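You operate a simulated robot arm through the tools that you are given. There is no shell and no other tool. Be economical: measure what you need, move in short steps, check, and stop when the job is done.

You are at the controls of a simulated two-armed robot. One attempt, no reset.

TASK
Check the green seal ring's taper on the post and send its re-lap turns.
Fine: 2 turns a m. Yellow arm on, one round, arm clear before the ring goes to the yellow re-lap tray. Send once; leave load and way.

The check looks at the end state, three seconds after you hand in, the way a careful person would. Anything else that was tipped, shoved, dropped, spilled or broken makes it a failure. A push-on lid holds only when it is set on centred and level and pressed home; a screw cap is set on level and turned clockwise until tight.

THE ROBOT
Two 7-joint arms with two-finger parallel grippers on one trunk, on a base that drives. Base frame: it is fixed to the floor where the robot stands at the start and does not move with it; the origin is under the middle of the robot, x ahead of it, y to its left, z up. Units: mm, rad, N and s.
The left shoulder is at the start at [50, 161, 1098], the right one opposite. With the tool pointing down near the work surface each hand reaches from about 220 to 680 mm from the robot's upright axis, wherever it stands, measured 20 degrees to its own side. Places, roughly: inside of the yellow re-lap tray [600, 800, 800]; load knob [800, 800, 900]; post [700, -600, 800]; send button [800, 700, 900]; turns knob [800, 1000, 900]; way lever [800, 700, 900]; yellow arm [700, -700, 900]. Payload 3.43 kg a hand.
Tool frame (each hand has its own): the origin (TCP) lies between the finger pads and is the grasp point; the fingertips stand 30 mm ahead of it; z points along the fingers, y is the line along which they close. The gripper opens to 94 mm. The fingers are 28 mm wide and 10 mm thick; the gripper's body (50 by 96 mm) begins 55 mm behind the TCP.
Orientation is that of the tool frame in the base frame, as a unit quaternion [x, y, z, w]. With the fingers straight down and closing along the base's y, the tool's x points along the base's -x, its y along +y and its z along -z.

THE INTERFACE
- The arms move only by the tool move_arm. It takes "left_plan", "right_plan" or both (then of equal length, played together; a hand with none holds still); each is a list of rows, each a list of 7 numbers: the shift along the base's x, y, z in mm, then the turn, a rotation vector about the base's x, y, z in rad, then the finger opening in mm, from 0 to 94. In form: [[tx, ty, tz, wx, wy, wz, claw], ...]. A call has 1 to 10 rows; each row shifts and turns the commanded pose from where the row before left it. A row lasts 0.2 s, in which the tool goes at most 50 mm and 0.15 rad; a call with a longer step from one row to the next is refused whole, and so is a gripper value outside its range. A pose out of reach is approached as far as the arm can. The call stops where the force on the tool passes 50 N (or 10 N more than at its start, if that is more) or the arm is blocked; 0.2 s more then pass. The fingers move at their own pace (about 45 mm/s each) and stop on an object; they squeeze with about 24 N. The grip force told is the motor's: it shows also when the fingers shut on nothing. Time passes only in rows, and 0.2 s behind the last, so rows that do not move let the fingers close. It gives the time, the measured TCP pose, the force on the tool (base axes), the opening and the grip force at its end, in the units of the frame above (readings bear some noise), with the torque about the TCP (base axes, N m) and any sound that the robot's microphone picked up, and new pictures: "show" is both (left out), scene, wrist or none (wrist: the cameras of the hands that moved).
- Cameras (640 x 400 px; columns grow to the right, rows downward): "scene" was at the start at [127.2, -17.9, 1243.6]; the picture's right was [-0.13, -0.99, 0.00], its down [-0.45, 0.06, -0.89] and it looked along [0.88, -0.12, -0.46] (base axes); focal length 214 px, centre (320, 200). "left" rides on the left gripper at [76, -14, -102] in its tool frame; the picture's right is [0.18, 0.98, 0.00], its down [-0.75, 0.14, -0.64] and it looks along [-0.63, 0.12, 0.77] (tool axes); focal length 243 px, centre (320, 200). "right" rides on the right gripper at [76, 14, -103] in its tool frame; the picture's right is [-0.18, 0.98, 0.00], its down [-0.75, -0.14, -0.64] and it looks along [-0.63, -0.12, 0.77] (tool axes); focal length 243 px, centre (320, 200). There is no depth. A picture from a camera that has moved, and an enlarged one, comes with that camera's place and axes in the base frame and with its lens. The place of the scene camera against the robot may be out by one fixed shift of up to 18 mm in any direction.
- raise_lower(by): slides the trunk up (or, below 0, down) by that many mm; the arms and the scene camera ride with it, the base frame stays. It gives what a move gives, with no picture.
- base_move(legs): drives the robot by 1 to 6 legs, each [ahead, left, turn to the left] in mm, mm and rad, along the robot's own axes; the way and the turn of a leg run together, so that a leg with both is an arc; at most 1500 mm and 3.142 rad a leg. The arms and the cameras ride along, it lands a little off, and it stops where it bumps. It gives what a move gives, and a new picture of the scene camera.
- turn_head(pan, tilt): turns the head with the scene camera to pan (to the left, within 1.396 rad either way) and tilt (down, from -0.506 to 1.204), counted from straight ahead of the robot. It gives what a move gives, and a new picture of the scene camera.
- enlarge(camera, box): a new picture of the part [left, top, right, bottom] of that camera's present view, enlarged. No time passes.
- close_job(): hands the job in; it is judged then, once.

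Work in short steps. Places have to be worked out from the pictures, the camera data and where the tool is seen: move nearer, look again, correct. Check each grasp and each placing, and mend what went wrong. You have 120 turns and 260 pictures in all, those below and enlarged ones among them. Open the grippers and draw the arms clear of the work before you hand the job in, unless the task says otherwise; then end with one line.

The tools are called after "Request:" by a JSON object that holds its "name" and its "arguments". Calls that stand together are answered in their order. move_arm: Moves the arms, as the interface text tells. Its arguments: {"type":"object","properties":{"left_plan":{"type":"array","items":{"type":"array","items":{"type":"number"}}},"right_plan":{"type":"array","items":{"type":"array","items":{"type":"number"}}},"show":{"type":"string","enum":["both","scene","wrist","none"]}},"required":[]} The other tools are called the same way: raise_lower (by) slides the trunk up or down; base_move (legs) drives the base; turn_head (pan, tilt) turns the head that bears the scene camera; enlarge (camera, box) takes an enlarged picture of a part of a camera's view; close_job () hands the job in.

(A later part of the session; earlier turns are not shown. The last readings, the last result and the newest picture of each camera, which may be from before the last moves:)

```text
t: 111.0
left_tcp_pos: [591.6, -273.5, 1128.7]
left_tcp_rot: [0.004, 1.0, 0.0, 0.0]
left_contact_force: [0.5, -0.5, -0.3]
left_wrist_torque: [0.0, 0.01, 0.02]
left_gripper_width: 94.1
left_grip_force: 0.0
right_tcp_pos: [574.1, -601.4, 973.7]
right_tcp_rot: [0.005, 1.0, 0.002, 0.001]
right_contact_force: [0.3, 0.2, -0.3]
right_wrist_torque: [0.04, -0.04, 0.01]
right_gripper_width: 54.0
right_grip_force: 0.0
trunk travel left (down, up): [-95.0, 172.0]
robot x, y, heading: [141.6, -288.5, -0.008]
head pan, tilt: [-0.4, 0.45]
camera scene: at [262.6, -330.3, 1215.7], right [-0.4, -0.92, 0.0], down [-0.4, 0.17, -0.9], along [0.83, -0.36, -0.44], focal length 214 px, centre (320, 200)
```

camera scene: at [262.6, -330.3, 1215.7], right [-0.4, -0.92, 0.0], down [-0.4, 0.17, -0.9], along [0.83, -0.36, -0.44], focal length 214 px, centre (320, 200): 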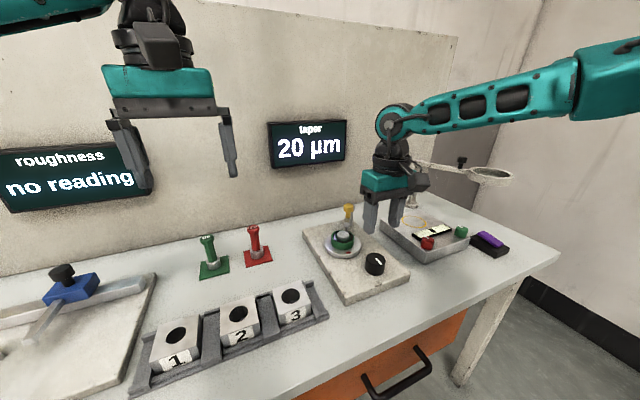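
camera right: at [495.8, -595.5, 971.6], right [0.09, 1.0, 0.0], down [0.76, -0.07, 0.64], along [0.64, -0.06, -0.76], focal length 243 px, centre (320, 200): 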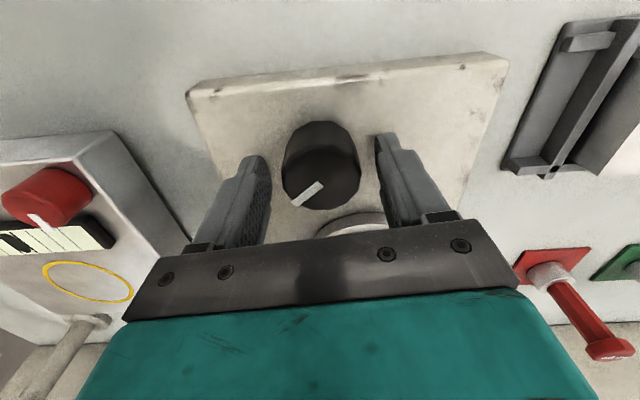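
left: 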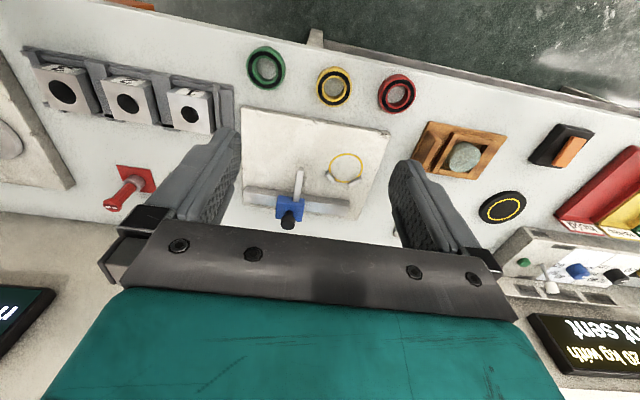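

Now swing the yellow arm clear. I go over the knob (717,-602) and lower to cage.

Request:
{"name": "move_arm", "arguments": {"right_plan": [[36, 0, 5, 0, 0, 0, 54], [36, 0, 5, 0, 0, 0, 54], [36, 0, 0, 0, 0, 0, 54], [33, 0, 0, 0, 0, 0, 54], [0, 0, 0, 0, 0, 0, 54]], "show": "wrist"}}

```text
t: 112.2
left_tcp_pos: [591.6, -272.7, 1128.6]
left_tcp_rot: [0.003, 1.0, 0.0, 0.0]
left_contact_force: [0.7, 0.3, 0.5]
left_wrist_torque: [-0.03, -0.03, 0.02]
left_gripper_width: 93.9
left_grip_force: 0.2
right_tcp_pos: [712.5, -601.6, 983.8]
right_tcp_rot: [0.004, 1.0, 0.002, 0.001]
right_contact_force: [-0.2, -0.1, 0.3]
right_wrist_torque: [-0.03, 0.01, 0.01]
right_gripper_width: 54.1
right_grip_force: 0.1
trunk travel left (down, up): [-95.0, 172.0]
robot x, y, heading: [144.0, -286.8, -0.012]
head pan, tilt: [-0.4, 0.45]
camera right: at [636.1, -588.0, 1086.6], right [0.19, 0.98, 0.0], down [0.75, -0.15, 0.64], along [0.63, -0.12, -0.77], focal length 243 px, centre (320, 200)
```

right: 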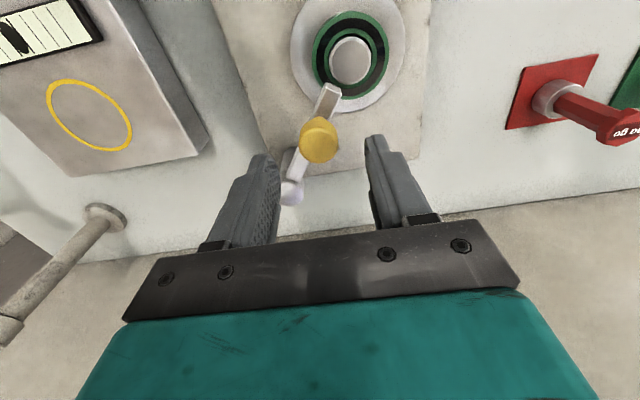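

Knob at (715,-603). I lower around it and push it back toward −y.

Request:
{"name": "move_arm", "arguments": {"right_plan": [[2, -1, -15, 0, 0, 0, 54], [0, 0, -16, 0, 0, 0, 54], [0, 0, -16, 0, 0, 0, 54], [-1, -7, 0, 0, 0, 0, 54], [-1, -8, 0, 0, 0, 0, 54], [-2, -8, 0, 0, 0, 0, 54], [-2, -8, 0, 0, 0, 0, 54], [-2, -8, 0, 0, 0, 0, 54], [-1, -8, 0, 0, 0, 0, 54], [0, 0, 0, 0, 0, 0, 54]], "show": "wrist"}}

```text
t: 114.4
left_tcp_pos: [591.7, -273.3, 1129.4]
left_tcp_rot: [0.004, 1.0, 0.0, 0.0]
left_contact_force: [-0.2, 1.1, 1.4]
left_wrist_torque: [0.0, 0.01, 0.0]
left_gripper_width: 94.0
left_grip_force: 0.1
right_tcp_pos: [707.5, -650.5, 937.9]
right_tcp_rot: [0.003, 1.0, 0.001, 0.002]
right_contact_force: [0.0, -0.3, 0.8]
right_wrist_torque: [-0.02, -0.02, 0.02]
right_gripper_width: 54.0
right_grip_force: 0.1
trunk travel left (down, up): [-95.0, 172.0]
robot x, y, heading: [141.1, -285.7, -0.003]
head pan, tilt: [-0.4, 0.45]
camera right: at [630.9, -636.1, 1039.4], right [0.19, 0.98, 0.0], down [0.75, -0.15, 0.64], along [0.63, -0.12, -0.76], focal length 243 px, centre (320, 200)
```

right: 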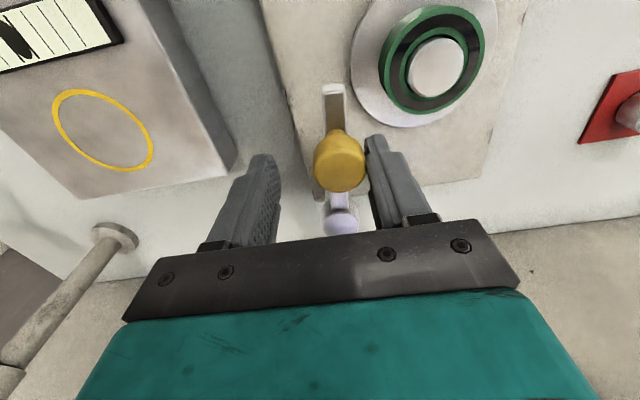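

Arm is swinging clear. I push further.

Request:
{"name": "move_arm", "arguments": {"right_plan": [[0, -8, 0, 0, 0, 0, 54], [0, -8, 0, 0, 0, 0, 54], [0, -8, 0, 0, 0, 0, 54], [1, -8, 0, 0, 0, 0, 54], [0, 0, 0, 0, 0, 0, 54]], "show": "wrist"}}

```text
t: 115.6
left_tcp_pos: [591.8, -273.5, 1129.0]
left_tcp_rot: [0.004, 1.0, 0.0, 0.0]
left_contact_force: [-0.5, 0.0, 1.1]
left_wrist_torque: [0.01, -0.03, 0.04]
left_gripper_width: 93.8
left_grip_force: 0.1
right_tcp_pos: [709.8, -681.7, 937.2]
right_tcp_rot: [0.006, 1.0, 0.001, 0.002]
right_contact_force: [0.2, -0.3, 0.2]
right_wrist_torque: [-0.02, -0.01, 0.02]
right_gripper_width: 54.0
right_grip_force: 0.1
trunk travel left (down, up): [-95.0, 172.0]
robot x, y, heading: [141.0, -290.8, -0.009]
head pan, tilt: [-0.4, 0.45]
camera right: at [631.7, -667.3, 1039.4], right [0.19, 0.98, 0.0], down [0.75, -0.15, 0.65], along [0.63, -0.12, -0.76], focal length 243 px, centre (320, 200)
```

right: 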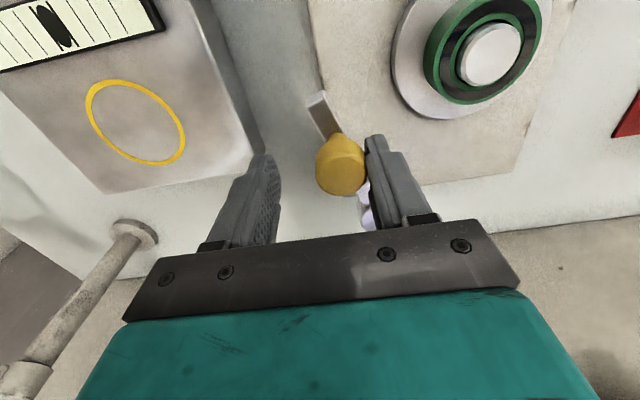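

The arm is back clear near its starting place. I lift out and move over the ring with a 78 mm opening.

Request:
{"name": "move_arm", "arguments": {"right_plan": [[0, 5, 0, 0, 0, 0, 54], [0, 0, 25, 0, 0, 0, 54], [0, 0, 30, 0, 0, 0, 54], [-10, 36, 0, 0, 0, 0, 78], [-10, 36, 0, 0, 0, 0, 78], [-8, 34, 0, 0, 0, 0, 78], [0, 0, 0, 0, 0, 0, 78]], "show": "wrist"}}

Request:
{"name": "enlarge", "arguments": {"camera": "scene", "box": [280, 110, 400, 270]}}

```text
t: 117.2
left_tcp_pos: [592.0, -273.4, 1128.0]
left_tcp_rot: [0.004, 1.0, -0.001, 0.0]
left_contact_force: [-0.6, 0.6, -0.3]
left_wrist_torque: [0.02, 0.01, 0.04]
left_gripper_width: 93.9
left_grip_force: 0.2
right_tcp_pos: [681.1, -568.9, 994.8]
right_tcp_rot: [0.003, 1.0, 0.002, 0.002]
right_contact_force: [0.4, -0.3, -1.2]
right_wrist_torque: [-0.02, 0.01, -0.01]
right_gripper_width: 78.0
right_grip_force: 0.0
trunk travel left (down, up): [-95.0, 172.0]
robot x, y, heading: [140.5, -289.9, -0.004]
head pan, tilt: [-0.4, 0.45]
camera right: at [603.0, -554.8, 1096.5], right [0.19, 0.98, 0.0], down [0.75, -0.15, 0.64], along [0.63, -0.12, -0.76], focal length 243 px, centre (320, 200)
```

right: 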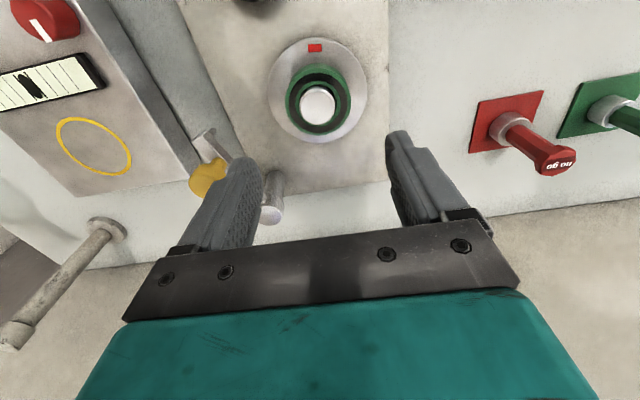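

```text
2.50 times, centred on (340, 190) of scene
camera zoom: at [262.6, -330.4, 1215.6], right [-0.4, -0.92, 0.0], down [-0.4, 0.17, -0.9], along [0.83, -0.36, -0.44], focal length 536 px, centre (270, 225)
```

zoom: 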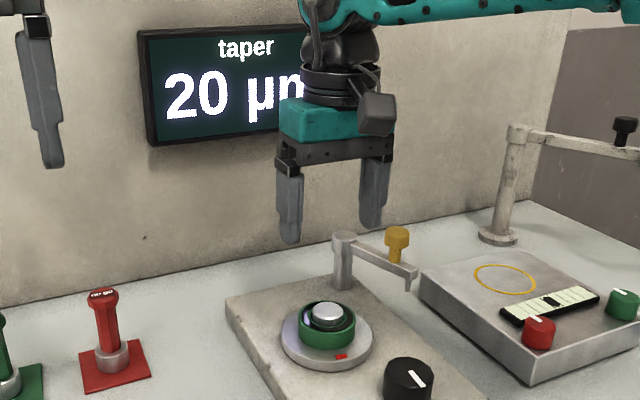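

Ring at about (679,-569). I descend in stages and check alignment.

Request:
{"name": "move_arm", "arguments": {"right_plan": [[-1, 0, -30, 0, 0, 0, 78], [0, 0, -30, 0, 0, 0, 78], [0, 0, -25, 0, 0, 0, 78], [0, 0, 0, 0, 0, 0, 78]], "show": "wrist"}}

Request:
{"name": "enlarge", "arguments": {"camera": "scene", "box": [300, 180, 400, 280]}}

```text
t: 118.2
left_tcp_pos: [591.4, -273.3, 1128.5]
left_tcp_rot: [0.003, 1.0, 0.0, 0.001]
left_contact_force: [-0.5, 0.8, 0.0]
left_wrist_torque: [0.0, 0.03, 0.03]
left_gripper_width: 93.8
left_grip_force: 0.0
right_tcp_pos: [678.7, -569.9, 908.3]
right_tcp_rot: [0.004, 1.0, 0.001, 0.001]
right_contact_force: [-0.2, 0.9, 0.4]
right_wrist_torque: [-0.01, 0.01, -0.02]
right_gripper_width: 78.5
right_grip_force: 0.0
trunk travel left (down, up): [-95.0, 172.0]
robot x, y, heading: [140.0, -287.0, -0.002]
head pan, tilt: [-0.4, 0.45]
camera right: at [601.7, -556.7, 1010.6], right [0.19, 0.98, 0.0], down [0.75, -0.15, 0.64], along [0.63, -0.12, -0.77], focal length 243 px, centre (320, 200)
```

right: 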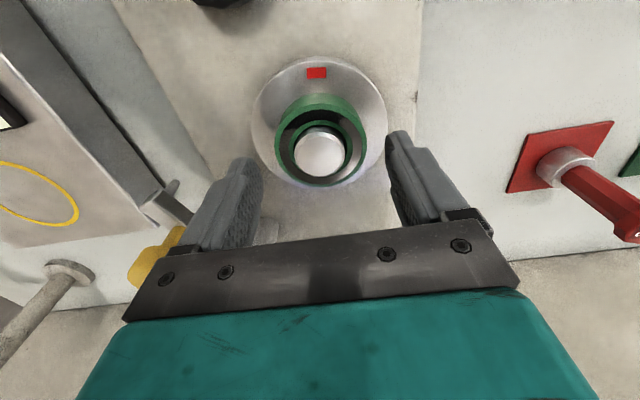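

```text
4.00 times, centred on (350, 230) of scene
camera zoom: at [262.5, -330.3, 1215.7], right [-0.4, -0.92, 0.0], down [-0.4, 0.17, -0.9], along [0.83, -0.36, -0.44], focal length 858 px, centre (200, 80)
```

zoom: 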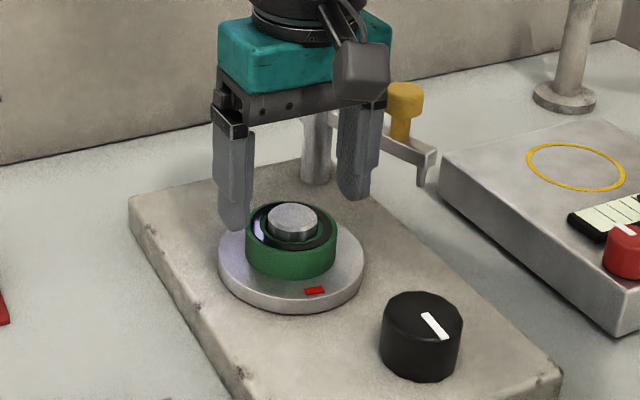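

Aligned. I lower to TCP 881 and close.

Request:
{"name": "move_arm", "arguments": {"right_plan": [[0, 0, -14, 0, 0, 0, 78], [0, 0, -13, 0, 0, 0, 78], [0, 0, 0, 0, 0, 0, 64], [0, 0, 0, 0, 0, 0, 50], [0, 0, 0, 0, 0, 0, 50], [0, 0, 0, 0, 0, 0, 50]], "show": "wrist"}}

Request:
{"name": "enlarge", "arguments": {"camera": "scene", "box": [300, 180, 400, 280]}}

```text
t: 119.6
left_tcp_pos: [591.7, -272.8, 1128.6]
left_tcp_rot: [0.003, 1.0, 0.0, 0.0]
left_contact_force: [-0.3, 0.2, 0.3]
left_wrist_torque: [0.0, -0.01, -0.03]
left_gripper_width: 94.1
left_grip_force: 0.0
right_tcp_pos: [681.9, -570.5, 881.7]
right_tcp_rot: [0.004, 1.0, 0.0, 0.001]
right_contact_force: [1.3, -0.3, -0.1]
right_wrist_torque: [0.03, -0.01, 0.01]
right_gripper_width: 60.7
right_grip_force: 24.3
trunk travel left (down, up): [-95.0, 172.0]
robot x, y, heading: [141.5, -287.3, -0.007]
head pan, tilt: [-0.4, 0.45]
camera right: at [602.9, -556.0, 983.7], right [0.19, 0.98, 0.0], down [0.75, -0.15, 0.64], along [0.63, -0.12, -0.76], focal length 243 px, centre (320, 200)
```

right: 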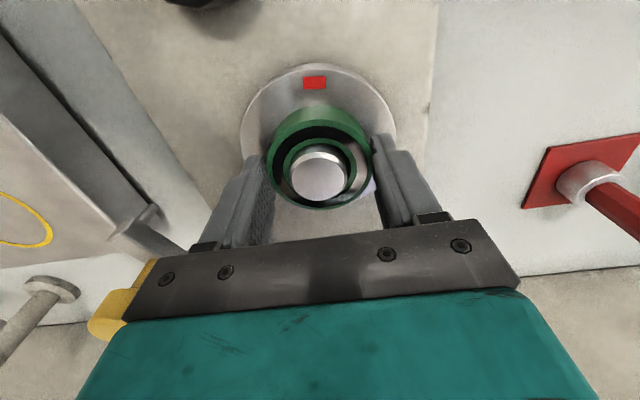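

```text
4.00 times, centred on (350, 230) of scene
camera zoom: at [262.6, -330.3, 1215.7], right [-0.4, -0.92, 0.0], down [-0.4, 0.17, -0.9], along [0.83, -0.36, -0.44], focal length 858 px, centre (200, 80)
```

zoom: 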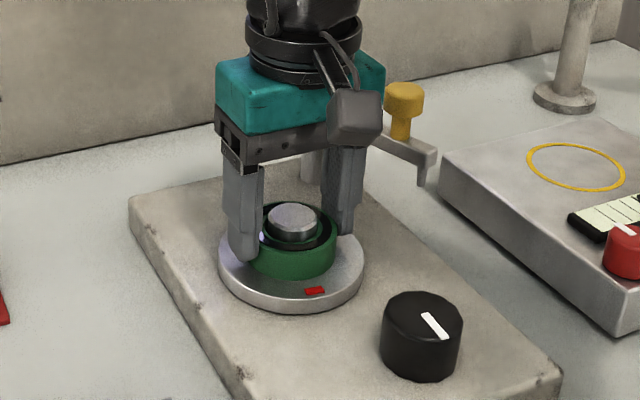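

Gripped at 60.7 mm. I lift straight up off the post.

Request:
{"name": "move_arm", "arguments": {"right_plan": [[0, 0, 8, 0, 0, 0, 50], [0, 0, 12, 0, 0, 0, 50], [0, 0, 20, 0, 0, 0, 50], [0, 0, 30, 0, 0, 0, 50], [0, 0, 40, 0, 0, 0, 50], [0, 0, 0, 0, 0, 0, 50]], "show": "both"}}

```text
t: 121.0
left_tcp_pos: [592.3, -274.3, 1128.4]
left_tcp_rot: [0.003, 1.0, 0.0, 0.0]
left_contact_force: [-1.0, 0.5, -0.5]
left_wrist_torque: [0.0, -0.05, 0.04]
left_gripper_width: 93.9
left_grip_force: 0.0
right_tcp_pos: [679.5, -570.8, 990.6]
right_tcp_rot: [0.004, 1.0, 0.002, 0.002]
right_contact_force: [0.6, -0.4, -1.0]
right_wrist_torque: [0.03, -0.01, 0.02]
right_gripper_width: 60.5
right_grip_force: 24.1
trunk travel left (down, up): [-95.0, 172.0]
robot x, y, heading: [141.2, -288.2, -0.008]
head pan, tilt: [-0.4, 0.45]
camera scene: at [262.7, -330.4, 1215.6], right [-0.4, -0.92, 0.0], down [-0.4, 0.17, -0.9], along [0.83, -0.36, -0.44], focal length 214 px, centre (320, 200)
camera right: at [601.8, -556.4, 1091.7], right [0.19, 0.98, 0.0], down [0.75, -0.15, 0.64], along [0.63, -0.12, -0.77], focal length 243 px, centre (320, 200)
```

scene: 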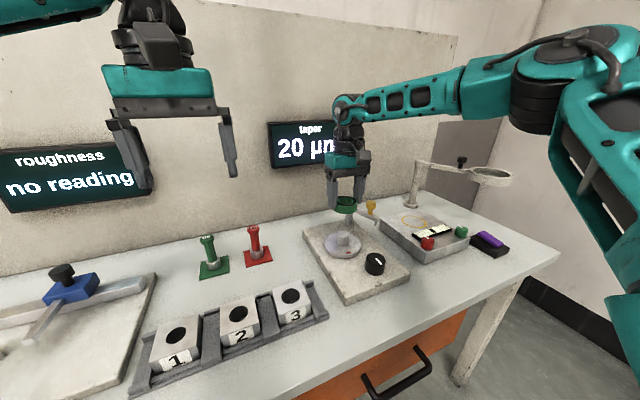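
right: 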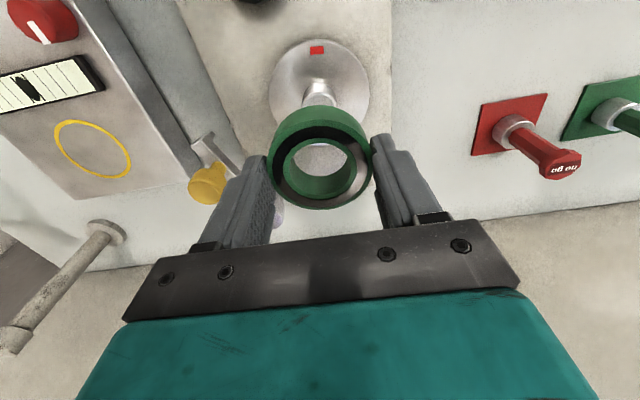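

Ring is off the post and held. I back up and drive to the left end near the trays.

Request:
{"name": "base_move", "arguments": {"legs": [[-110, 0, 0], [0, 1320, 0]]}}

Request:
{"name": "turn_head", "arguments": {"pan": -0.35, "tilt": 0.6}}

Request:
{"name": "enlarge", "arguments": {"camera": "right", "box": [0, 0, 640, 400]}}

```text
t: 133.5
left_tcp_pos: [504.1, 1036.8, 1129.1]
left_tcp_rot: [0.011, 1.0, 0.0, 0.0]
left_contact_force: [0.3, -0.6, 0.0]
left_wrist_torque: [0.02, 0.04, -0.01]
left_gripper_width: 93.7
left_grip_force: 0.0
right_tcp_pos: [586.2, 737.8, 990.2]
right_tcp_rot: [0.012, 1.0, 0.0, 0.002]
right_contact_force: [-0.7, -0.4, -1.4]
right_wrist_torque: [-0.02, 0.02, 0.02]
right_gripper_width: 60.6
right_grip_force: 23.9
trunk travel left (down, up): [-95.0, 172.0]
robot x, y, heading: [51.3, 1031.2, -0.019]
head pan, tilt: [-0.4, 0.45]
camera scene: at [173.2, 984.4, 1215.6], right [-0.41, -0.91, 0.0], down [-0.4, 0.18, -0.9], along [0.82, -0.37, -0.44], focal length 214 px, centre (320, 200)
```

scene: 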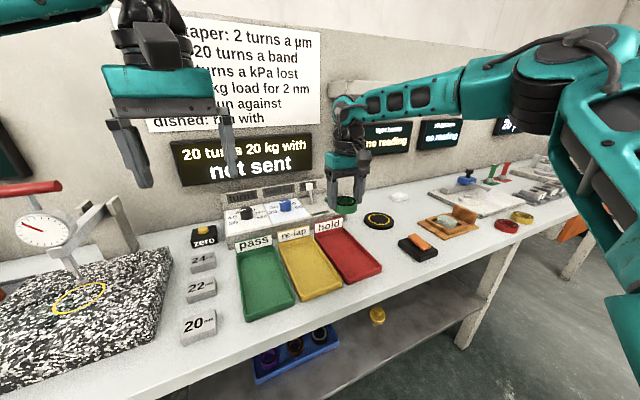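

```text
t: 134.2
left_tcp_pos: [503.0, 1036.7, 1128.6]
left_tcp_rot: [0.012, 1.0, 0.001, 0.0]
left_contact_force: [0.0, 0.2, -0.5]
left_wrist_torque: [0.03, 0.01, -0.02]
left_gripper_width: 94.0
left_grip_force: 0.1
right_tcp_pos: [585.2, 739.2, 989.2]
right_tcp_rot: [0.012, 1.0, 0.002, 0.002]
right_contact_force: [-0.8, 0.4, -0.5]
right_wrist_torque: [0.01, 0.0, 0.0]
right_gripper_width: 60.6
right_grip_force: 23.9
trunk travel left (down, up): [-95.0, 172.0]
robot x, y, heading: [52.4, 1025.2, -0.025]
head pan, tilt: [-0.351, 0.6]
camera scene: at [171.7, 989.8, 1202.1], right [-0.36, -0.93, 0.0], down [-0.53, 0.21, -0.83], along [0.77, -0.3, -0.56], focal length 214 px, centre (320, 200)
```

scene: 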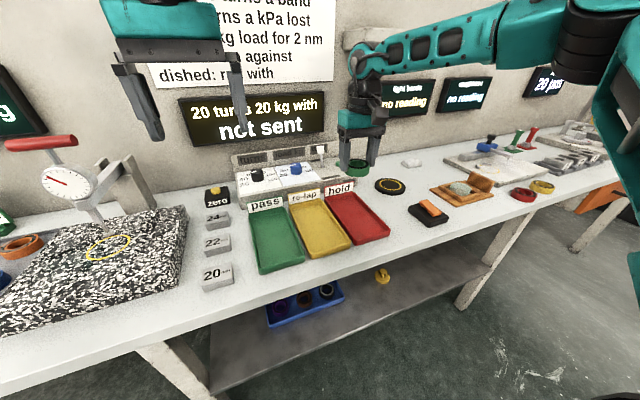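

```text
1.00 times, centred on (320, 200) of right (not enlarged: the box is as wide or as high as the picture)
camera zoom: at [508.7, 753.1, 1091.2], right [0.21, 0.98, 0.0], down [0.75, -0.16, 0.64], along [0.63, -0.13, -0.77], focal length 243 px, centre (320, 200)
```

zoom: 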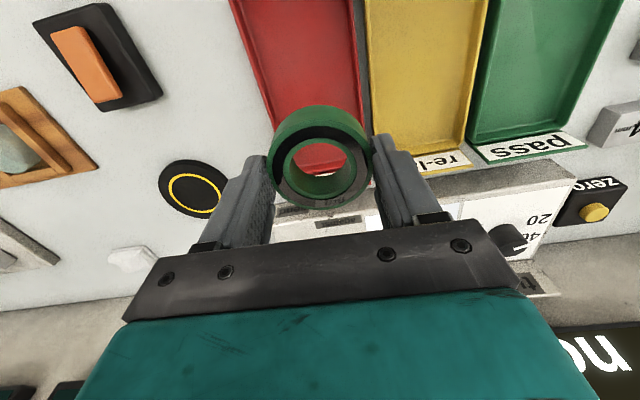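

The yellow tray centre is about (580,845). I shift the base left 50 mm for reach and bring the ring over the tray.

Request:
{"name": "base_move", "arguments": {"legs": [[0, 55, 0.02]]}}

Request:
{"name": "move_arm", "arguments": {"right_plan": [[0, 25, 0, 0, 0, 0, 50], [0, 25, -20, 0, 0, 0, 50], [0, 0, -30, 0, 0, 0, 50], [0, 0, -30, 0, 0, 0, 50], [0, 0, 0, 0, 0, 0, 50]], "show": "both"}}

```text
t: 135.4
left_tcp_pos: [503.7, 1100.6, 1129.1]
left_tcp_rot: [0.001, 1.0, 0.001, -0.001]
left_contact_force: [0.2, -0.5, -0.1]
left_wrist_torque: [-0.01, -0.01, 0.02]
left_gripper_width: 94.0
left_grip_force: 0.2
right_tcp_pos: [592.5, 804.3, 988.8]
right_tcp_rot: [0.001, 1.0, 0.001, 0.001]
right_contact_force: [0.5, 0.3, -0.5]
right_wrist_torque: [-0.04, 0.0, -0.03]
right_gripper_width: 60.7
right_grip_force: 23.9
trunk travel left (down, up): [-95.0, 172.0]
robot x, y, heading: [54.8, 1085.7, -0.002]
head pan, tilt: [-0.351, 0.6]
camera scene: at [173.0, 1047.9, 1202.1], right [-0.35, -0.94, 0.0], down [-0.53, 0.2, -0.83], along [0.77, -0.29, -0.56], focal length 214 px, centre (320, 200)
```

scene: 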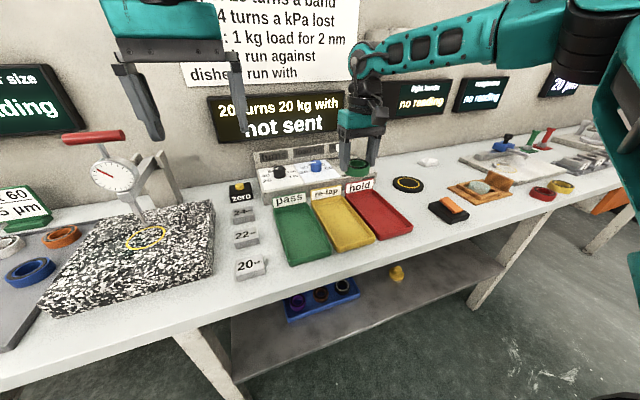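

```text
t: 136.6
left_tcp_pos: [504.0, 1100.3, 1129.0]
left_tcp_rot: [0.001, 1.0, 0.0, 0.001]
left_contact_force: [-0.1, 0.4, -0.2]
left_wrist_torque: [0.0, 0.0, -0.01]
left_gripper_width: 93.9
left_grip_force: 0.2
right_tcp_pos: [592.1, 855.1, 909.6]
right_tcp_rot: [0.001, 1.0, 0.001, 0.002]
right_contact_force: [-0.1, -0.4, -1.2]
right_wrist_torque: [-0.02, 0.01, 0.01]
right_gripper_width: 60.1
right_grip_force: 24.1
trunk travel left (down, up): [-95.0, 172.0]
robot x, y, heading: [53.1, 1085.2, -0.001]
head pan, tilt: [-0.351, 0.6]
camera scene: at [173.0, 1047.6, 1202.1], right [-0.35, -0.94, 0.0], down [-0.53, 0.2, -0.83], along [0.77, -0.29, -0.56], focal length 214 px, centre (320, 200)
camera right: at [514.5, 868.5, 1010.8], right [0.19, 0.98, 0.0], down [0.75, -0.15, 0.64], along [0.63, -0.12, -0.77], focal length 243 px, centre (320, 200)
```

scene: 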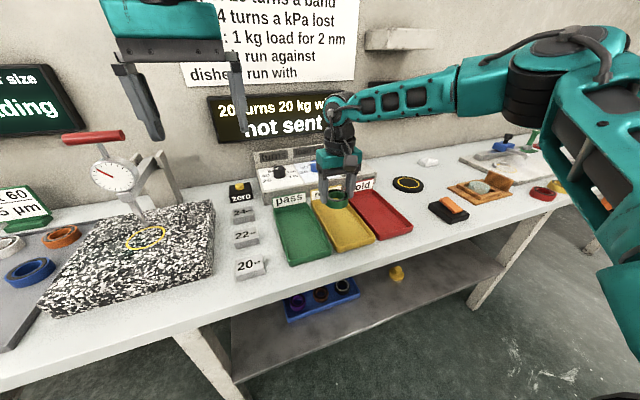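
right: 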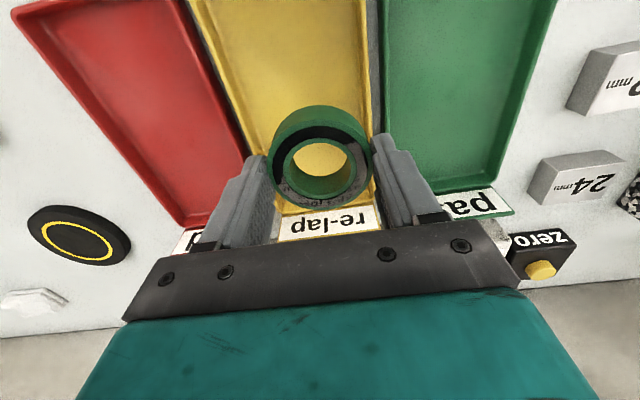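

Tray centreline y≈844. I shift (−14,−11) and lower.

Request:
{"name": "move_arm", "arguments": {"right_plan": [[-14, -11, 0, 0, 0, 0, 50], [0, 0, -20, 0, 0, 0, 50], [0, 0, -20, 0, 0, 0, 50], [0, 0, 0, 0, 0, 0, 50]], "show": "wrist"}}

Request:
{"name": "enlarge", "arguments": {"camera": "scene", "box": [270, 140, 420, 270]}}

```text
t: 137.6
left_tcp_pos: [503.8, 1099.2, 1128.9]
left_tcp_rot: [0.0, 1.0, 0.0, 0.001]
left_contact_force: [0.3, 0.6, -0.1]
left_wrist_torque: [-0.02, 0.01, 0.01]
left_gripper_width: 94.1
left_grip_force: 0.0
right_tcp_pos: [578.0, 844.2, 868.9]
right_tcp_rot: [0.002, 1.0, 0.0, 0.002]
right_contact_force: [0.3, 0.0, -0.5]
right_wrist_torque: [-0.01, -0.01, 0.03]
right_gripper_width: 60.5
right_grip_force: 23.7
trunk travel left (down, up): [-95.0, 172.0]
robot x, y, heading: [51.0, 1084.3, 0.002]
head pan, tilt: [-0.351, 0.6]
camera right: at [500.8, 857.2, 970.9], right [0.19, 0.98, 0.0], down [0.75, -0.15, 0.64], along [0.63, -0.12, -0.77], focal length 243 px, centre (320, 200)
```

right: 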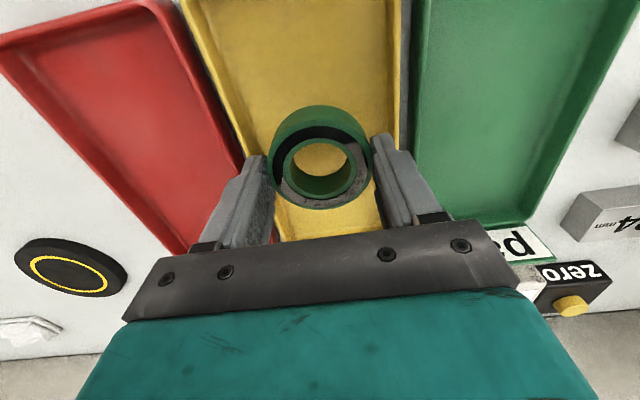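

```text
3.08 times, centred on (345, 205) of scene
camera zoom: at [173.0, 1047.6, 1202.1], right [-0.35, -0.94, 0.0], down [-0.53, 0.2, -0.83], along [0.77, -0.29, -0.56], focal length 660 px, centre (243, 185)
```

zoom: 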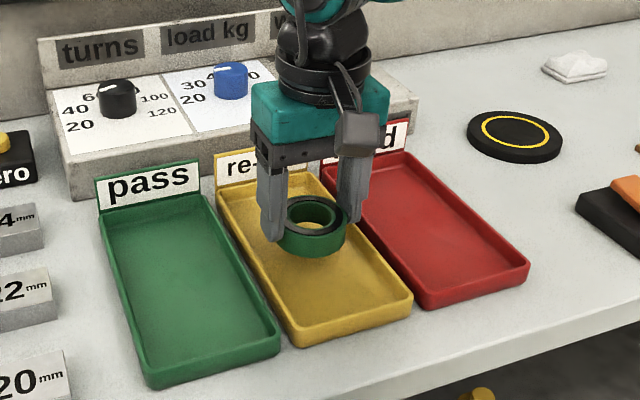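

Good; I shift (−22,−3) more to mid-tray and lower gently until contact.

Request:
{"name": "move_arm", "arguments": {"right_plan": [[-22, -3, 0, 0, 0, 0, 50], [0, 0, -10, 0, 0, 0, 50], [0, 0, -8, 0, 0, 0, 50], [0, 0, -4, 0, 0, 0, 50], [0, 0, -4, 0, 0, 0, 50], [0, 0, 0, 0, 0, 0, 50]], "show": "wrist"}}

Request:
{"name": "enlarge", "arguments": {"camera": "scene", "box": [270, 140, 420, 270]}}

```text
t: 139.0
left_tcp_pos: [502.9, 1100.4, 1128.4]
left_tcp_rot: [0.001, 1.0, 0.0, 0.0]
left_contact_force: [0.2, -0.2, 0.7]
left_wrist_torque: [0.02, 0.0, 0.02]
left_gripper_width: 94.0
left_grip_force: 0.1
right_tcp_pos: [556.6, 840.2, 844.0]
right_tcp_rot: [0.002, 1.0, 0.001, 0.002]
right_contact_force: [0.1, 0.3, -1.1]
right_wrist_torque: [-0.02, -0.02, 0.02]
right_gripper_width: 60.5
right_grip_force: 23.6
trunk travel left (down, up): [-95.0, 172.0]
robot x, y, heading: [58.0, 1083.2, -0.001]
head pan, tilt: [-0.351, 0.6]
camera right: at [478.5, 853.7, 945.4], right [0.19, 0.98, 0.0], down [0.75, -0.15, 0.64], along [0.63, -0.12, -0.77], focal length 243 px, centre (320, 200)
```

right: 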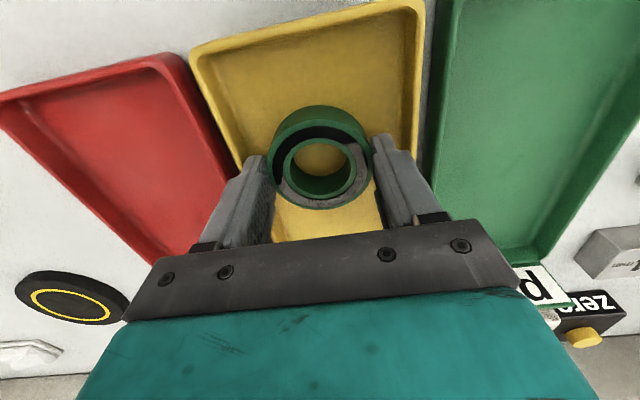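

```text
3.08 times, centred on (345, 205) of scene
camera zoom: at [173.0, 1047.6, 1202.1], right [-0.35, -0.94, 0.0], down [-0.53, 0.2, -0.83], along [0.77, -0.29, -0.56], focal length 660 px, centre (243, 185)
```

zoom: 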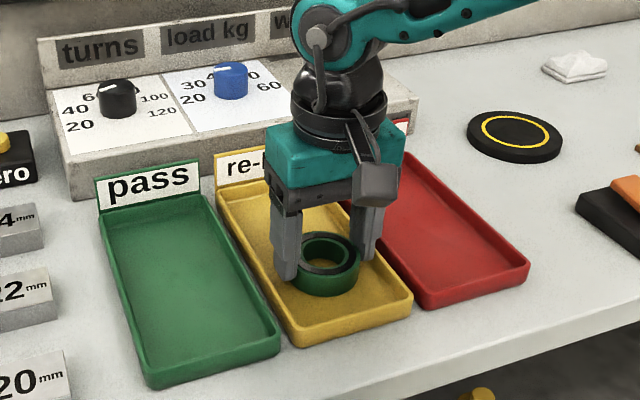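

Still free. Continue down in small steps.

Request:
{"name": "move_arm", "arguments": {"right_plan": [[0, 2, -3, 0, 0, 0, 50], [0, 0, -3, 0, 0, 0, 50], [0, 0, 0, 0, 0, 0, 50]], "show": "none"}}

Request:
{"name": "enlarge", "arguments": {"camera": "scene", "box": [310, 190, 370, 240]}}

```text
t: 139.8
left_tcp_pos: [501.1, 1100.4, 1130.2]
left_tcp_rot: [0.001, 1.0, 0.0, 0.001]
left_contact_force: [0.3, 0.1, -0.4]
left_wrist_torque: [-0.01, 0.0, 0.03]
left_gripper_width: 94.1
left_grip_force: 0.1
right_tcp_pos: [557.3, 841.7, 839.3]
right_tcp_rot: [0.003, 1.0, 0.001, 0.005]
right_contact_force: [1.1, -7.3, 21.6]
right_wrist_torque: [-0.31, -0.06, 0.07]
right_gripper_width: 61.0
right_grip_force: 24.1
trunk travel left (down, up): [-95.0, 172.0]
robot x, y, heading: [53.8, 1087.3, -0.004]
head pan, tilt: [-0.351, 0.6]
```

```text
8.00 times, centred on (340, 215) of scene
camera zoom: at [171.3, 1047.8, 1202.5], right [-0.35, -0.94, 0.0], down [-0.53, 0.2, -0.83], along [0.78, -0.29, -0.56], focal length 1716 px, centre (160, 80)
```

zoom: 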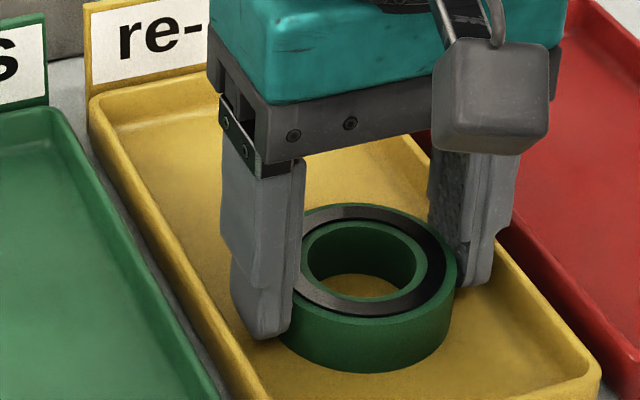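

Contact at the floor. I ease up 1.5 mm, open to 68, and lift.

Request:
{"name": "move_arm", "arguments": {"right_plan": [[0, 0, 2, 0, 0, 0, 50], [0, 0, 0, 0, 0, 0, 64], [0, 0, 0, 0, 0, 0, 70], [0, 0, 0, 0, 0, 0, 70], [0, 0, 8, 0, 0, 0, 70], [0, 0, 20, 0, 0, 0, 70], [0, 0, 40, 0, 0, 0, 70], [0, 0, 45, 0, 0, 0, 70], [0, 0, 0, 0, 0, 0, 70]], "show": "both"}}

```text
t: 141.8
left_tcp_pos: [503.7, 1099.1, 1129.3]
left_tcp_rot: [0.001, 1.0, 0.0, 0.0]
left_contact_force: [0.6, -0.4, 0.0]
left_wrist_torque: [0.01, 0.01, -0.02]
left_gripper_width: 94.1
left_grip_force: 0.0
right_tcp_pos: [556.6, 843.0, 954.5]
right_tcp_rot: [0.002, 1.0, 0.001, 0.002]
right_contact_force: [0.7, 0.5, -0.9]
right_wrist_torque: [0.01, -0.01, -0.02]
right_gripper_width: 70.0
right_grip_force: 0.1
trunk travel left (down, up): [-95.0, 172.0]
robot x, y, heading: [52.7, 1083.6, -0.005]
head pan, tilt: [-0.351, 0.6]
camera scene: at [173.0, 1047.6, 1202.1], right [-0.35, -0.94, 0.0], down [-0.53, 0.2, -0.82], along [0.77, -0.29, -0.57], focal length 214 px, centre (320, 200)
camera right: at [479.6, 856.4, 1056.2], right [0.19, 0.98, 0.0], down [0.75, -0.15, 0.64], along [0.63, -0.12, -0.77], focal length 243 px, centre (320, 200)
```

scene: 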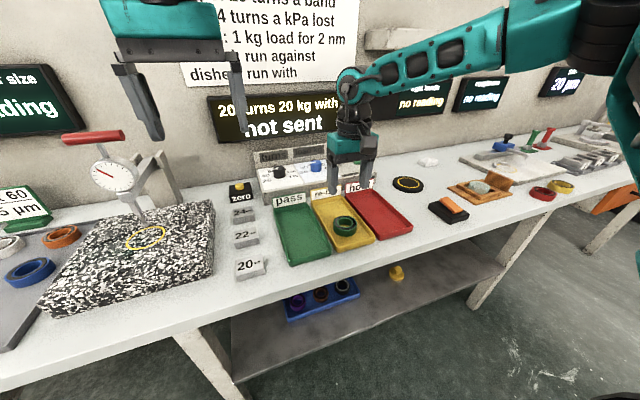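
right: 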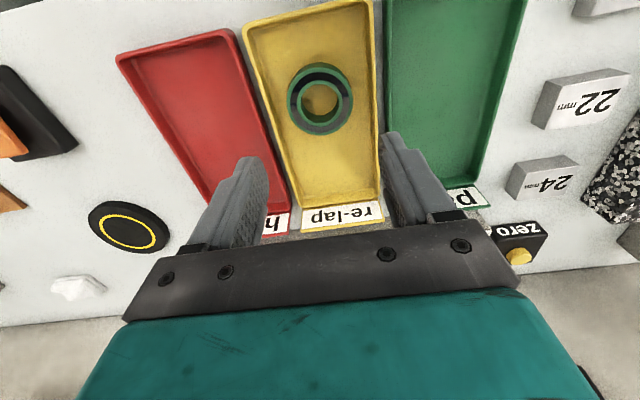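

Ring lies in the yellow tray. Next the turns knob: I raise the right hand, retract the left hand, then drive forward-left.

Request:
{"name": "move_arm", "arguments": {"left_plan": [[-30, 0, 15, 0, 0, 0, 94], [-35, 0, 15, 0, 0, 0, 94], [-35, 0, 15, 0, 0, 0, 94], [0, 0, 0, 0, 0, 0, 94]], "right_plan": [[0, 0, 25, 0, 0, 0, 70], [0, 0, 25, 0, 0, 0, 70], [0, 0, 20, 0, 0, 0, 70], [0, 0, 0, 0, 0, 0, 70]], "show": "none"}}

Request:
{"name": "base_move", "arguments": {"legs": [[0, 110, 0], [100, 0, 0]]}}

Request:
{"name": "enlarge", "arguments": {"camera": "right", "box": [0, 0, 640, 400]}}

```text
t: 142.8
left_tcp_pos: [403.5, 1102.8, 1175.5]
left_tcp_rot: [0.001, 1.0, 0.0, 0.0]
left_contact_force: [-0.3, -0.3, 0.3]
left_wrist_torque: [0.03, -0.02, -0.01]
left_gripper_width: 93.7
left_grip_force: 0.1
right_tcp_pos: [556.4, 842.6, 1022.6]
right_tcp_rot: [0.002, 1.0, 0.001, 0.002]
right_contact_force: [-0.2, -0.5, -0.1]
right_wrist_torque: [0.0, 0.0, -0.01]
right_gripper_width: 70.0
right_grip_force: 0.0
trunk travel left (down, up): [-95.0, 172.0]
robot x, y, heading: [50.6, 1084.8, -0.0]
head pan, tilt: [-0.351, 0.6]
```

```text
t: 145.3
left_tcp_pos: [500.7, 1208.6, 1174.2]
left_tcp_rot: [0.002, 1.0, -0.001, -0.001]
left_contact_force: [0.3, -0.8, -0.4]
left_wrist_torque: [-0.01, 0.0, 0.0]
left_gripper_width: 94.1
left_grip_force: 0.0
right_tcp_pos: [651.0, 950.0, 1021.1]
right_tcp_rot: [0.003, 1.0, 0.0, 0.001]
right_contact_force: [0.6, 0.3, -1.1]
right_wrist_torque: [0.02, -0.01, 0.03]
right_gripper_width: 70.0
right_grip_force: 0.1
trunk travel left (down, up): [-95.0, 172.0]
robot x, y, heading: [146.7, 1192.4, -0.004]
head pan, tilt: [-0.351, 0.6]
stopped in leg 2: the robot was blocked; the commanded pose is now the measured one
camera scene: at [268.0, 1154.9, 1202.2], right [-0.35, -0.94, 0.0], down [-0.53, 0.2, -0.83], along [0.77, -0.29, -0.56], focal length 214 px, centre (320, 200)
```

scene: 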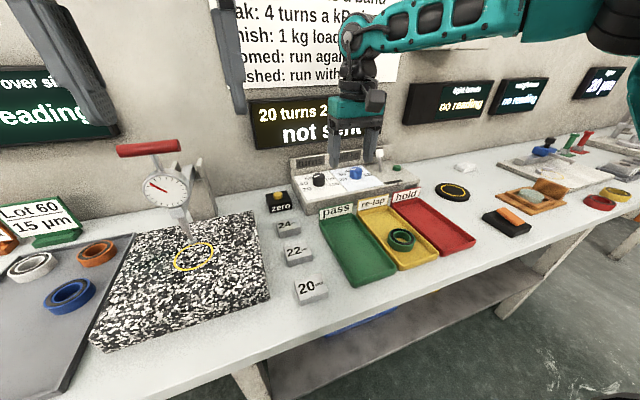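

```text
1.00 times, centred on (320, 200) of right (not enlarged: the box is as wide or as high as the picture)
camera zoom: at [574.0, 962.3, 1123.4], right [0.19, 0.98, 0.0], down [0.75, -0.15, 0.64], along [0.63, -0.12, -0.77], focal length 243 px, centre (320, 200)
```

zoom: 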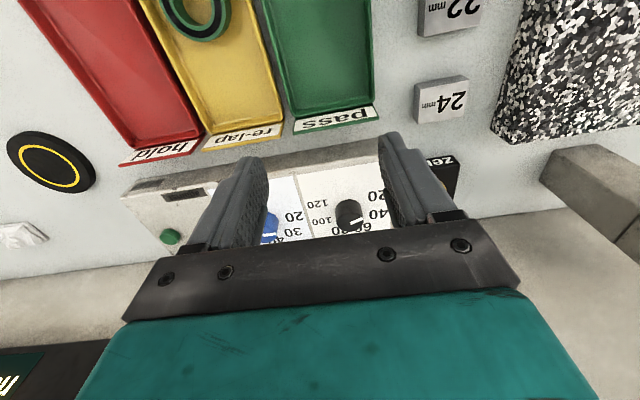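

The base touched the bench at x≈147 and stopped; nothing moved. I back off slightly and look closely at the console.

Request:
{"name": "base_move", "arguments": {"legs": [[-4, 0, 0]]}}

Request:
{"name": "enlarge", "arguments": {"camera": "scene", "box": [280, 130, 430, 230]}}

Request:
{"name": "enlarge", "arguments": {"camera": "right", "box": [100, 120, 460, 260]}}

```text
t: 146.0
left_tcp_pos: [495.7, 1209.8, 1174.0]
left_tcp_rot: [0.002, 1.0, 0.0, -0.001]
left_contact_force: [0.5, 0.7, 0.1]
left_wrist_torque: [-0.04, 0.0, 0.02]
left_gripper_width: 93.9
left_grip_force: 0.2
right_tcp_pos: [646.9, 948.9, 1022.2]
right_tcp_rot: [0.003, 1.0, 0.002, 0.001]
right_contact_force: [-0.1, 0.3, 0.8]
right_wrist_torque: [0.01, 0.0, 0.02]
right_gripper_width: 69.9
right_grip_force: 0.0
trunk travel left (down, up): [-95.0, 172.0]
robot x, y, heading: [143.7, 1191.7, -0.007]
head pan, tilt: [-0.351, 0.6]
camera scene: at [264.0, 1154.9, 1202.1], right [-0.35, -0.94, 0.0], down [-0.53, 0.2, -0.83], along [0.77, -0.29, -0.56], focal length 214 px, centre (320, 200)
```

scene: 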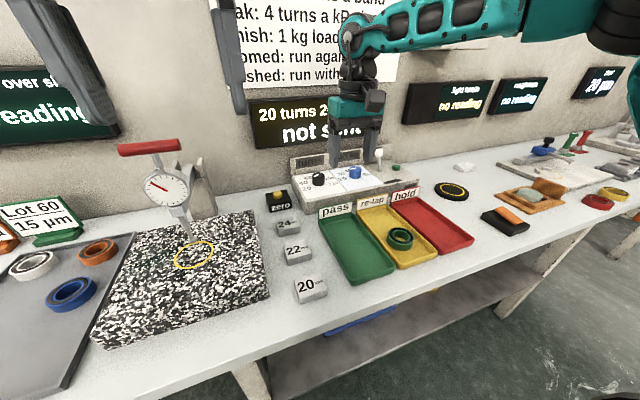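

```text
4.00 times, centred on (355, 180) of scene
camera zoom: at [264.0, 1154.9, 1202.1], right [-0.35, -0.94, 0.0], down [-0.53, 0.2, -0.83], along [0.77, -0.29, -0.56], focal length 858 px, centre (180, 280)
```

zoom: 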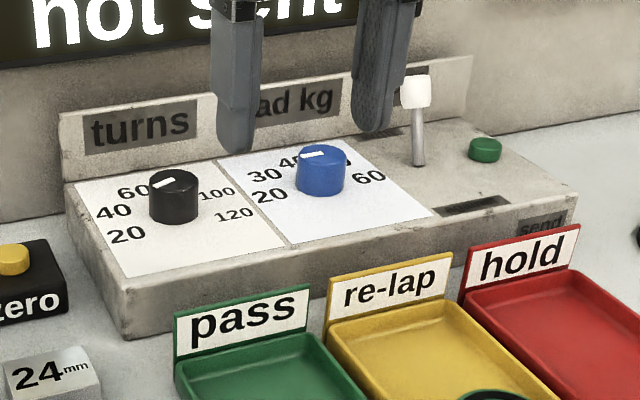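

```text
1.78 times, centred on (280, 190) of right
camera zoom: at [570.0, 962.3, 1123.4], right [0.19, 0.98, 0.0], down [0.75, -0.15, 0.64], along [0.63, -0.12, -0.77], focal length 431 px, centre (391, 218)
```

zoom: 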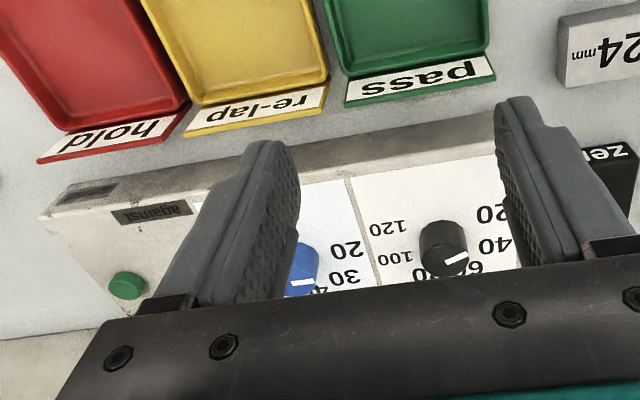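

Pointer is at 20; 40 needs ≈44° clockwise. The knob lies near (810,957), too far from here; a leg blocks the base. I'll go in between the legs at y≈870, and turn the robot left so the right hand can reach.

Request:
{"name": "base_move", "arguments": {"legs": [[-50, 0, 0], [0, -322, 0], [95, 0, 0], [0, 0, 0.5]]}}

Request:
{"name": "turn_head", "arguments": {"pan": -0.35, "tilt": 0.5}}

Request:
{"name": "enlarge", "arguments": {"camera": "right", "box": [0, 0, 640, 400]}}

```text
t: 150.7
left_tcp_pos: [500.4, 884.0, 1172.8]
left_tcp_rot: [-0.002, 1.0, 0.0, -0.002]
left_contact_force: [-0.3, -0.1, 0.0]
left_wrist_torque: [0.01, 0.03, 0.01]
left_gripper_width: 93.9
left_grip_force: 0.1
right_tcp_pos: [653.4, 624.8, 1020.3]
right_tcp_rot: [0.0, 1.0, 0.0, -0.002]
right_contact_force: [-0.5, -0.5, -0.2]
right_wrist_torque: [-0.04, 0.0, -0.02]
right_gripper_width: 69.9
right_grip_force: 0.1
trunk travel left (down, up): [-95.0, 172.0]
robot x, y, heading: [148.1, 866.2, 0.0]
head pan, tilt: [-0.351, 0.6]
stopped in leg 3: the robot was blocked; the commanded pose is now the measured one
camera scene: at [268.8, 829.5, 1202.0], right [-0.34, -0.94, 0.0], down [-0.53, 0.19, -0.82], along [0.77, -0.28, -0.57], focal length 214 px, centre (320, 200)
```

scene: 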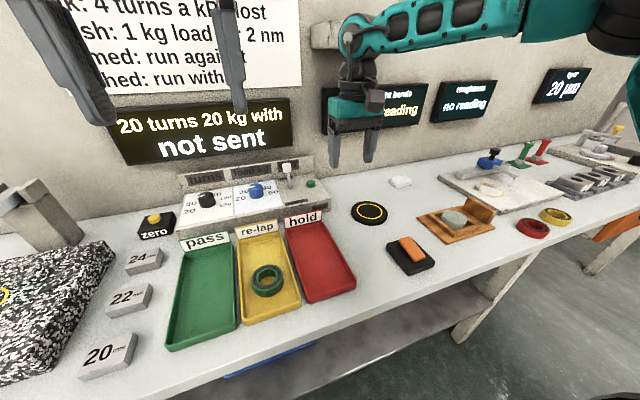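

```text
t: 151.4
left_tcp_pos: [500.5, 883.9, 1173.7]
left_tcp_rot: [-0.002, 1.0, 0.0, -0.001]
left_contact_force: [-0.4, 0.5, -0.4]
left_wrist_torque: [0.01, -0.01, -0.05]
left_gripper_width: 94.0
left_grip_force: 0.1
right_tcp_pos: [653.5, 625.7, 1020.0]
right_tcp_rot: [0.0, 1.0, 0.001, -0.001]
right_contact_force: [-0.5, -0.6, -0.1]
right_wrist_torque: [0.01, 0.01, 0.0]
right_gripper_width: 70.0
right_grip_force: 0.0
trunk travel left (down, up): [-95.0, 172.0]
robot x, y, heading: [150.4, 863.9, -0.0]
head pan, tilt: [-0.351, 0.499]
camera scene: at [270.8, 828.6, 1211.2], right [-0.34, -0.94, 0.0], down [-0.45, 0.16, -0.88], along [0.82, -0.3, -0.48], focal length 214 px, centre (320, 200)
```

scene: 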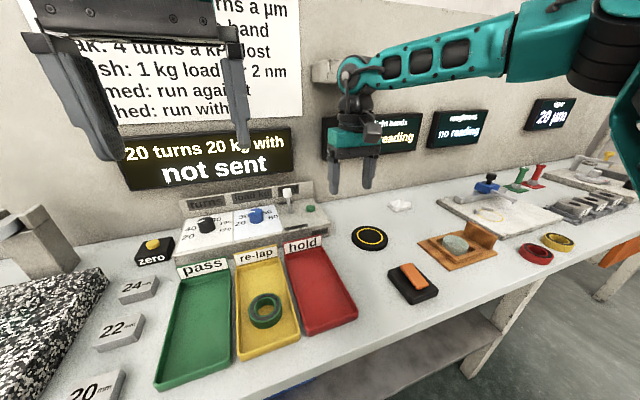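

```text
1.00 times, centred on (320, 200) of right (not enlarged: the box is as wide or as high as the picture)
camera zoom: at [575.4, 638.4, 1122.7], right [0.18, 0.98, 0.0], down [0.75, -0.14, 0.64], along [0.63, -0.12, -0.77], focal length 243 px, centre (320, 200)
```

zoom: 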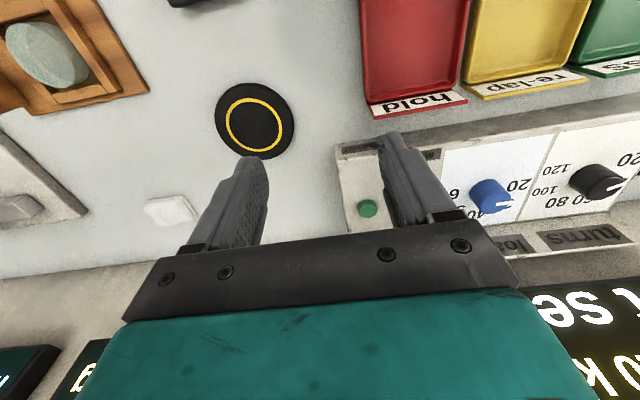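

The bench edge blocks at x≈150 everywhere. I'll stand at the knob's y with heading +0.4 (shortest distance), and raise the trunk for reach.

Request:
{"name": "base_move", "arguments": {"legs": [[-30, 0, 0], [0, 85, 0], [0, 0, 0.4]]}}

Request:
{"name": "raise_lower", "arguments": {"by": 70}}

Request:
{"name": "enlarge", "arguments": {"camera": "right", "box": [0, 0, 640, 400]}}

```text
t: 154.4
left_tcp_pos: [436.4, 1101.9, 1173.3]
left_tcp_rot: [-0.197, 0.98, 0.001, -0.002]
left_contact_force: [0.1, 0.2, -0.1]
left_wrist_torque: [0.03, -0.02, -0.03]
left_gripper_width: 94.0
left_grip_force: 0.2
right_tcp_pos: [676.9, 920.0, 1020.7]
right_tcp_rot: [-0.195, 0.981, 0.001, 0.0]
right_contact_force: [-0.1, -0.4, 0.3]
right_wrist_torque: [0.0, -0.02, 0.02]
right_gripper_width: 70.2
right_grip_force: 0.1
trunk travel left (down, up): [-95.0, 172.0]
robot x, y, heading: [117.6, 946.8, 0.397]
head pan, tilt: [-0.351, 0.499]
camera scene: at [242.8, 963.2, 1211.2], right [0.04, -1.0, 0.0], down [-0.48, -0.02, -0.88], along [0.88, 0.04, -0.48], focal length 214 px, centre (320, 200)
```

scene: 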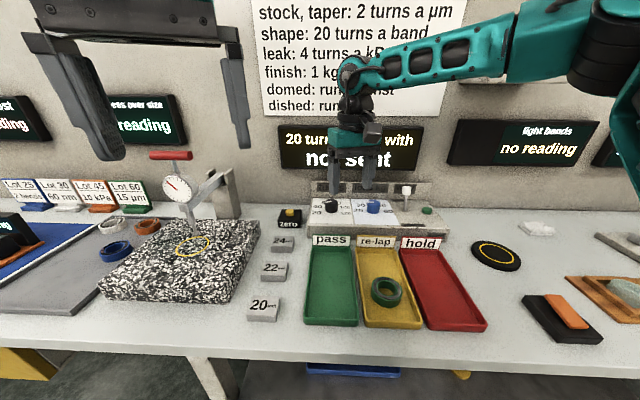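

```text
t: 155.5
left_tcp_pos: [435.8, 1102.4, 1244.1]
left_tcp_rot: [-0.197, 0.98, 0.0, -0.001]
left_contact_force: [-0.6, 0.4, 0.5]
left_wrist_torque: [-0.01, -0.01, 0.01]
left_gripper_width: 93.9
left_grip_force: 0.1
right_tcp_pos: [676.7, 920.3, 1090.8]
right_tcp_rot: [-0.195, 0.981, 0.001, -0.001]
right_contact_force: [0.0, -0.6, 0.3]
right_wrist_torque: [0.04, -0.01, 0.0]
right_gripper_width: 70.0
right_grip_force: 0.0
trunk travel left (down, up): [-165.0, 102.0]
robot x, y, heading: [118.6, 949.5, 0.393]
head pan, tilt: [-0.351, 0.499]
```

```text
1.00 times, centred on (320, 200) of right (not enlarged: the box is as wide or as high as the picture)
camera zoom: at [599.5, 903.7, 1192.6], right [-0.21, 0.98, 0.0], down [0.75, 0.16, 0.64], along [0.63, 0.13, -0.77], focal length 243 px, centre (320, 200)
```

zoom: 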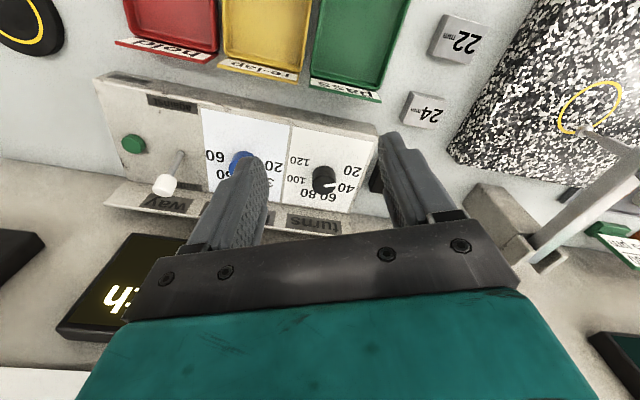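

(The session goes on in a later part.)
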